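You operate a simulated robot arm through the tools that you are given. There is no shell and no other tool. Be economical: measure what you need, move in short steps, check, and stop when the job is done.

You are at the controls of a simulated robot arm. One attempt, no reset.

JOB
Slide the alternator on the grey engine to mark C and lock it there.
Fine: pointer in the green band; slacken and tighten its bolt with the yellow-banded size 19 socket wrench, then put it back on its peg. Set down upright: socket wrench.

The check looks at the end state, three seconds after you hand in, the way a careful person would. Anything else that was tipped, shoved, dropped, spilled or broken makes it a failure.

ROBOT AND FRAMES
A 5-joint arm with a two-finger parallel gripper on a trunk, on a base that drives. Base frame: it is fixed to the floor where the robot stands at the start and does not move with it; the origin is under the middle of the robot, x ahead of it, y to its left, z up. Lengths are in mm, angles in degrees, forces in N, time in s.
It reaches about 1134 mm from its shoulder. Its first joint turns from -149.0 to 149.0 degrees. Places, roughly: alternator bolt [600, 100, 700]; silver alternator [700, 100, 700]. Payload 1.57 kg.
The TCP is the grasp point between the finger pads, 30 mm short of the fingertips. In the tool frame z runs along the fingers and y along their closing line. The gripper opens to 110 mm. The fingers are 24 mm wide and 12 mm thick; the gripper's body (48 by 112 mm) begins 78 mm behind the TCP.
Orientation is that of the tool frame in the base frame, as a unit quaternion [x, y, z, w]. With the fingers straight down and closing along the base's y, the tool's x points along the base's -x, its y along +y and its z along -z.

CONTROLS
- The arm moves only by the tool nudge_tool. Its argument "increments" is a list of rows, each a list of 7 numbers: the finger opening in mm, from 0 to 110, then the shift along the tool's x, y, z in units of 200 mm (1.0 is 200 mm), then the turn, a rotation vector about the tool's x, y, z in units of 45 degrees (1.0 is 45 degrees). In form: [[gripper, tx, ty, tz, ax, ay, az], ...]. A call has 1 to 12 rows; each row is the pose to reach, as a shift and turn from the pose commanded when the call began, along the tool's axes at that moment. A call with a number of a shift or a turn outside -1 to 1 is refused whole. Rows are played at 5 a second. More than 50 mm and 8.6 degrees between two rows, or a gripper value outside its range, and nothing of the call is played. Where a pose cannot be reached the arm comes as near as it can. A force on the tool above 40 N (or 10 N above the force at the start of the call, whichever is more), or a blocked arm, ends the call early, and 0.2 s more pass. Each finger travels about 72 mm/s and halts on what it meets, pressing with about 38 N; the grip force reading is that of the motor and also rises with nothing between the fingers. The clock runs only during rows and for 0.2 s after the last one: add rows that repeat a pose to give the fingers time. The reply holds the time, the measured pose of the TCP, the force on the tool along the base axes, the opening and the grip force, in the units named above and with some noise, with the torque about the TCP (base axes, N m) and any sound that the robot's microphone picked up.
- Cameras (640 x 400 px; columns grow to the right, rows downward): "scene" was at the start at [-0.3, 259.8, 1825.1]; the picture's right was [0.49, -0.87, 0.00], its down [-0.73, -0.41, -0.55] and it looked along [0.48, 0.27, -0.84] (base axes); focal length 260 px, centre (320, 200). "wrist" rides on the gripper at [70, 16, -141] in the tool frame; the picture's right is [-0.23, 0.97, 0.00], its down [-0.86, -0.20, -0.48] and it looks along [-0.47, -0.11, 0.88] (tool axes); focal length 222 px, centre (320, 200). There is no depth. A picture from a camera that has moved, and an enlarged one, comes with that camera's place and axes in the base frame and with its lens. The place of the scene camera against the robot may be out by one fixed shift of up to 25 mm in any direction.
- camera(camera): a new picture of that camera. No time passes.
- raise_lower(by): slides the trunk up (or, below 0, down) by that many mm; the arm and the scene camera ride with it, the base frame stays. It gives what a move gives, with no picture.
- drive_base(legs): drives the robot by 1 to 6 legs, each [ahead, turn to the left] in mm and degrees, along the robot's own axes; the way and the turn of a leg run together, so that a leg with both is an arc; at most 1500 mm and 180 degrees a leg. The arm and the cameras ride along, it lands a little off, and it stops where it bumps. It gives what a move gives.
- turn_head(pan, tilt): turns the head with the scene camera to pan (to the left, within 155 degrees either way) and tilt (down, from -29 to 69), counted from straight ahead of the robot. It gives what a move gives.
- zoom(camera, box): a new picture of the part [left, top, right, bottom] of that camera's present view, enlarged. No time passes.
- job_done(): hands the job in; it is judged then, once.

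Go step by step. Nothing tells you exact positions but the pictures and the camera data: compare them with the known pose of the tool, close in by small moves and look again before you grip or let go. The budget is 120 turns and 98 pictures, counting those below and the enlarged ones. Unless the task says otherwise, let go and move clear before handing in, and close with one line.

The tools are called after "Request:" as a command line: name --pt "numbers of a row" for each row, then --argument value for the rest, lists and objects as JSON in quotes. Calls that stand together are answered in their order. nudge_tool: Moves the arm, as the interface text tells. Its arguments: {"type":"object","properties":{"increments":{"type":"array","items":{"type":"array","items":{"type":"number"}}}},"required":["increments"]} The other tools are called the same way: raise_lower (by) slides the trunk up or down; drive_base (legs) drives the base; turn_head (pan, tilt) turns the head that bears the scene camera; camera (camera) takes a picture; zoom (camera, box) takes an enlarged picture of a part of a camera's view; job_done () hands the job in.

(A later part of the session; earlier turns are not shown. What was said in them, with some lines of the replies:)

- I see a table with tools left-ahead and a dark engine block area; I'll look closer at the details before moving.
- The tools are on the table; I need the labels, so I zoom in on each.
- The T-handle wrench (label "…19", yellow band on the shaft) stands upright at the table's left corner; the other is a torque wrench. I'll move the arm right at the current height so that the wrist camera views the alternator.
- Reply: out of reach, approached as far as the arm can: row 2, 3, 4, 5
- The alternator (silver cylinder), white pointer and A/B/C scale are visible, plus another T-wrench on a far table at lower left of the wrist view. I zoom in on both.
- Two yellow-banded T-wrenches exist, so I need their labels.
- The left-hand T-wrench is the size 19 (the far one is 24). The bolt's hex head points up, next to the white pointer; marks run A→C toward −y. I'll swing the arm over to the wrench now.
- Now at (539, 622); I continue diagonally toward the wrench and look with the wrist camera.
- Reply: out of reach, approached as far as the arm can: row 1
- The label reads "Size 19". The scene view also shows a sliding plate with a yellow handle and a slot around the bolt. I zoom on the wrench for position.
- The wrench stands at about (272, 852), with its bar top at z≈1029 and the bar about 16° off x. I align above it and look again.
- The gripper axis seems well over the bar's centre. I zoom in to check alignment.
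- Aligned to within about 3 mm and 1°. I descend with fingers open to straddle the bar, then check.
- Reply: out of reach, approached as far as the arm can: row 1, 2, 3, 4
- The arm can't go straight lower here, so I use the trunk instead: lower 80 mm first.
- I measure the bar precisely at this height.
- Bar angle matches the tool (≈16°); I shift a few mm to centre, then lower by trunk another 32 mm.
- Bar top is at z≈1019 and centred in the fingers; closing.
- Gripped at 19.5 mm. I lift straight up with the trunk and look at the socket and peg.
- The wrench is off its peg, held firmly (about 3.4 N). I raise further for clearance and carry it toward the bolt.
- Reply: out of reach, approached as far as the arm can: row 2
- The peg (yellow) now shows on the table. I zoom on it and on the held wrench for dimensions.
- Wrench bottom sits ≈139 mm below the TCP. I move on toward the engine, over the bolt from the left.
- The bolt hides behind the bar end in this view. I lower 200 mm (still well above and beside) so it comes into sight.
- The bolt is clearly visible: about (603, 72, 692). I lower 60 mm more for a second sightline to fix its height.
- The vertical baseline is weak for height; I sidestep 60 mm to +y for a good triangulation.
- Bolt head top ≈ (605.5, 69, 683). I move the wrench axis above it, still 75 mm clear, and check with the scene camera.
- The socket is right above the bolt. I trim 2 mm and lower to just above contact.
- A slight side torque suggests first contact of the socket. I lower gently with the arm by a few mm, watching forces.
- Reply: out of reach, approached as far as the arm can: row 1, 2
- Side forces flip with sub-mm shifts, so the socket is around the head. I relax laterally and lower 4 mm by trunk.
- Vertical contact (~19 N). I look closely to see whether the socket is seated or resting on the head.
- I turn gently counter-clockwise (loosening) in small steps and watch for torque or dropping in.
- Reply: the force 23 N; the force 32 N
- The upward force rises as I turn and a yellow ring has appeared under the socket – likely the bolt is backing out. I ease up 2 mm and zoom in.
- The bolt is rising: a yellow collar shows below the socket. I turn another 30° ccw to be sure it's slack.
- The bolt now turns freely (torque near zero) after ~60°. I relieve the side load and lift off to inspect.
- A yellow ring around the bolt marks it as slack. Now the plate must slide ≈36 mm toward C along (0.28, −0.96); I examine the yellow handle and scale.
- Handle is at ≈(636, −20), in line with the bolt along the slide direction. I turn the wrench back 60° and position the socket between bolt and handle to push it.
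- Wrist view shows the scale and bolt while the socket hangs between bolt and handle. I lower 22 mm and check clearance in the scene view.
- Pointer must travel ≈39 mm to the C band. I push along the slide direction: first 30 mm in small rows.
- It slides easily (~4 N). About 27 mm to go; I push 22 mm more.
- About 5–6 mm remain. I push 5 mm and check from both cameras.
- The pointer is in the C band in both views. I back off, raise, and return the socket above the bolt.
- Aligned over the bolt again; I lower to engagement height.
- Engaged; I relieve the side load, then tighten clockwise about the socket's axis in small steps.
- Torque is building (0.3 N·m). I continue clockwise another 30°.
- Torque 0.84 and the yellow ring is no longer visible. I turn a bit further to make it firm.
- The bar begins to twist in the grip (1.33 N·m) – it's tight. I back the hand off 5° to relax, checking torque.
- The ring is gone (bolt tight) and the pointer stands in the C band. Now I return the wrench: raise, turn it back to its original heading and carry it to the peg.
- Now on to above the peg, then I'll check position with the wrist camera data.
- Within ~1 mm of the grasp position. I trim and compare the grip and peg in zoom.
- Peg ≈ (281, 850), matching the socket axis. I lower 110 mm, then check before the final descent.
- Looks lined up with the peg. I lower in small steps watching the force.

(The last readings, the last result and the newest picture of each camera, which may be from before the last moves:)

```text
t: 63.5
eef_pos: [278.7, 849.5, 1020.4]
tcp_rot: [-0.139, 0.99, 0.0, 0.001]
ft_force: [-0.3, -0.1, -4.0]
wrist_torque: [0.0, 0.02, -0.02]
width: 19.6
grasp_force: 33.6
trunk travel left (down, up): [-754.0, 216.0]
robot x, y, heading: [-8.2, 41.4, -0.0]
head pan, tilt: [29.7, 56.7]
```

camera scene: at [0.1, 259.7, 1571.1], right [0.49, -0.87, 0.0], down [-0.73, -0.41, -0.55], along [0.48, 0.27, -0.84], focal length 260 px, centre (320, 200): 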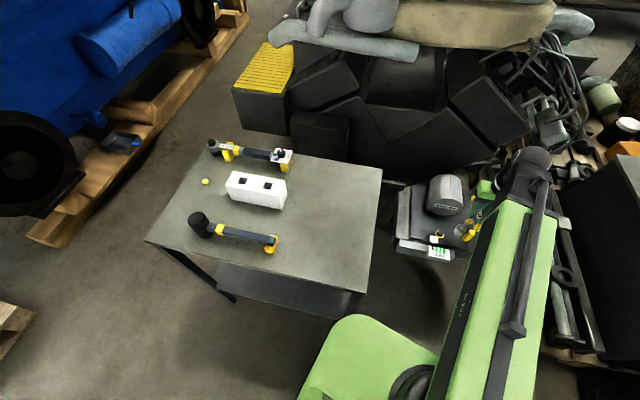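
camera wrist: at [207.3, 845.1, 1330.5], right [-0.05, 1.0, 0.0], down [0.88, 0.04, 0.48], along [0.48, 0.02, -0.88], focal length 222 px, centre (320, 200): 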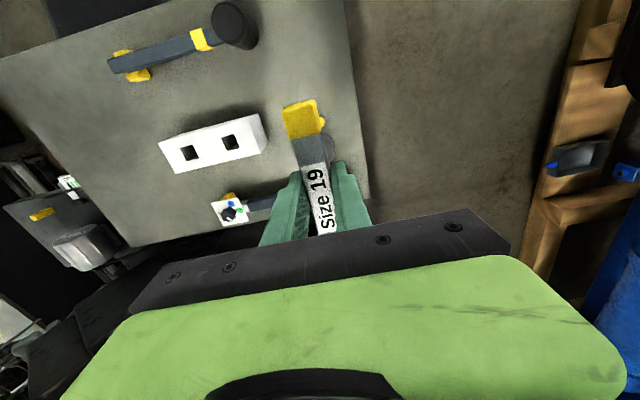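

Request:
raise_lower --by -6

Request:
raise_lower --by -4

```text
t: 64.1
eef_pos: [278.6, 849.5, 1014.9]
tcp_rot: [-0.139, 0.99, 0.0, 0.0]
ft_force: [-0.6, 0.0, -3.1]
wrist_torque: [0.01, 0.05, -0.03]
width: 19.4
grasp_force: 33.2
trunk travel left (down, up): [-748.0, 222.0]
robot x, y, heading: [-2.3, 44.8, 0.0]
head pan, tilt: [29.7, 56.7]
```

```text
t: 64.6
eef_pos: [277.8, 848.7, 1009.8]
tcp_rot: [-0.139, 0.99, -0.001, 0.0]
ft_force: [0.9, -3.8, -5.8]
wrist_torque: [-0.48, -0.05, -0.02]
width: 19.8
grasp_force: 34.0
trunk travel left (down, up): [-744.0, 226.0]
robot x, y, heading: [-3.4, 45.5, -0.1]
head pan, tilt: [29.7, 56.7]
```

Contact on the peg's side: it's around the peg. I relieve 1.6 mm in −y and lower until it rests.

Request:
nudge_tool --pt "0 0 -0.008 0 0 0 0" --pt "0 0 -0.008 0 0 0 0"

Request:
raise_lower --by -1.5

```text
t: 65.2
eef_pos: [278.4, 848.1, 1011.4]
tcp_rot: [-0.139, 0.99, 0.0, -0.001]
ft_force: [-0.6, 0.1, -2.7]
wrist_torque: [0.01, -0.04, -0.03]
width: 19.4
grasp_force: 33.3
trunk travel left (down, up): [-744.0, 226.0]
robot x, y, heading: [-7.4, 42.4, -0.1]
head pan, tilt: [29.7, 56.7]
```

```text
t: 65.7
eef_pos: [278.1, 847.4, 1009.8]
tcp_rot: [-0.138, 0.99, 0.001, 0.001]
ft_force: [1.1, 2.6, 12.0]
wrist_torque: [0.41, -0.48, 0.03]
width: 19.3
grasp_force: 33.5
trunk travel left (down, up): [-742.0, 228.0]
robot x, y, heading: [-2.8, 44.9, -0.1]
head pan, tilt: [29.7, 56.7]
```

It rests on the table at the original height. I unload by 0.8 mm, then open the fingers.

Request:
raise_lower --by 0.8

Request:
nudge_tool --pt "24 0 0 0 0 0 0" --pt "30 0 0 0 0 0 0" --pt "50 0 0 0 0 0 0" --pt "80 0 0 0 0 0 0" --pt "110 0 0 0 0 0 0" --pt "110 0 0 0 0 0 0"

Request:
zoom --camera "wrist" --box '[220, 90, 420, 240]'

```text
t: 66.2
eef_pos: [278.2, 847.7, 1009.7]
tcp_rot: [-0.138, 0.99, 0.0, 0.0]
ft_force: [0.0, 1.1, 3.1]
wrist_torque: [0.08, -0.3, 0.02]
width: 19.4
grasp_force: 33.0
trunk travel left (down, up): [-743.0, 227.0]
robot x, y, heading: [0.2, 43.1, 0.1]
head pan, tilt: [29.7, 56.7]
```

```text
t: 67.6
eef_pos: [278.5, 847.0, 1009.8]
tcp_rot: [-0.138, 0.99, 0.0, 0.0]
ft_force: [0.3, 0.9, 0.1]
wrist_torque: [0.02, -0.01, -0.01]
width: 110.0
grasp_force: 0.1
trunk travel left (down, up): [-743.0, 227.0]
robot x, y, heading: [-0.5, 42.1, -0.3]
head pan, tilt: [29.7, 56.7]
```

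```text
2.67 times, centred on (320, 165) of wrist
camera zoom: at [205.8, 845.1, 1151.8], right [-0.05, 1.0, 0.0], down [0.88, 0.04, 0.48], along [0.48, 0.02, -0.88], focal length 592 px, centre (320, 293)
```

zoom: 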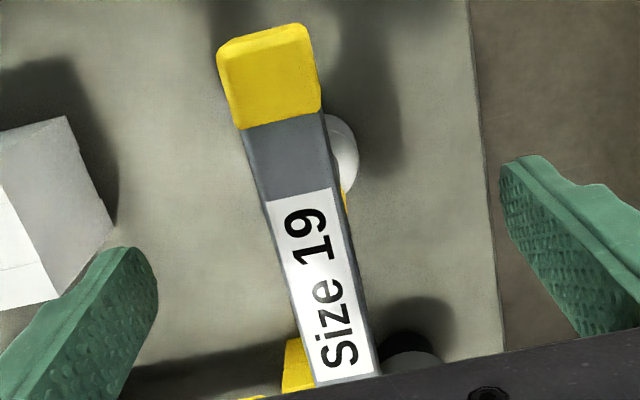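

The wrench stands upright on its peg. I rise clear and swing the arm away for a final look.

Request:
raise_lower --by 150

Request:
nudge_tool --pt "110 -0.0565 -0.203 0 0 0 0" --pt "110 -0.113 -0.4055 0 0 0 0" --pt "110 -0.1695 -0.608 0 0 0 0" --pt "110 -0.226 -0.811 0 0 0 0"

Request:
nudge_tool --pt "110 -0.0565 -0.203 0 0 0 0" --pt "110 -0.113 -0.4055 0 0 0 0" --pt "110 -0.1695 -0.608 0 0 0 0" --pt "110 -0.226 -0.811 0 0 0 0"

Request:
zoom --camera "scene" --box '[180, 170, 320, 290]'

Request:
zoom --camera "scene" --box '[370, 220, 450, 290]'

```text
t: 69.4
eef_pos: [278.0, 847.7, 1159.0]
tcp_rot: [-0.139, 0.99, 0.0, 0.0]
ft_force: [0.2, 0.3, -0.3]
wrist_torque: [-0.01, 0.0, 0.01]
width: 109.8
grasp_force: 0.1
trunk travel left (down, up): [-893.0, 77.0]
robot x, y, heading: [-6.9, 44.2, -0.4]
head pan, tilt: [29.7, 56.7]
```

```text
t: 70.4
eef_pos: [364.2, 700.9, 1158.7]
tcp_rot: [-0.139, 0.99, 0.0, 0.0]
ft_force: [-0.3, 0.1, -0.7]
wrist_torque: [0.02, 0.0, -0.01]
width: 110.1
grasp_force: 0.0
trunk travel left (down, up): [-893.0, 77.0]
robot x, y, heading: [-4.1, 41.9, -0.0]
head pan, tilt: [29.7, 56.7]
```

```text
t: 71.4
eef_pos: [452.2, 560.5, 1160.1]
tcp_rot: [-0.139, 0.99, 0.0, 0.0]
ft_force: [0.5, 0.4, 0.1]
wrist_torque: [-0.02, 0.04, 0.02]
width: 109.8
grasp_force: 0.0
trunk travel left (down, up): [-893.0, 77.0]
robot x, y, heading: [-1.2, 42.2, 0.2]
head pan, tilt: [29.7, 56.7]
```

```text
3.33 times, centred on (250, 230) of scene
camera zoom: at [0.1, 259.4, 1868.5], right [0.49, -0.87, 0.0], down [-0.73, -0.41, -0.55], along [0.48, 0.27, -0.84], focal length 865 px, centre (553, 100)
```

zoom: 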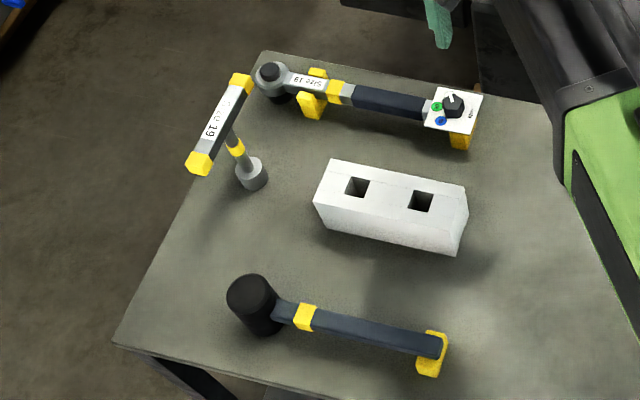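

```text
5.71 times, centred on (410, 255) of scene
camera zoom: at [0.1, 259.4, 1868.5], right [0.49, -0.87, 0.0], down [-0.73, -0.41, -0.55], along [0.48, 0.27, -0.84], focal length 1483 px, centre (-194, -114)
```

zoom: 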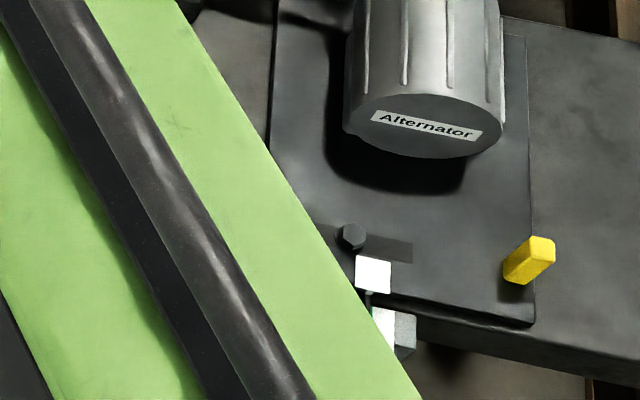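

The wrench is upright on its peg, the bolt is tight (no ring), and the last clear view showed the pointer in the C band. The gripper is open and clear, so I'm handing in.

Request:
job_done

```text
The job is handed in.
```

The alternator is set at mark C with its bolt tightened, the size 19 socket wrench is back upright on its peg, and the job is handed in.
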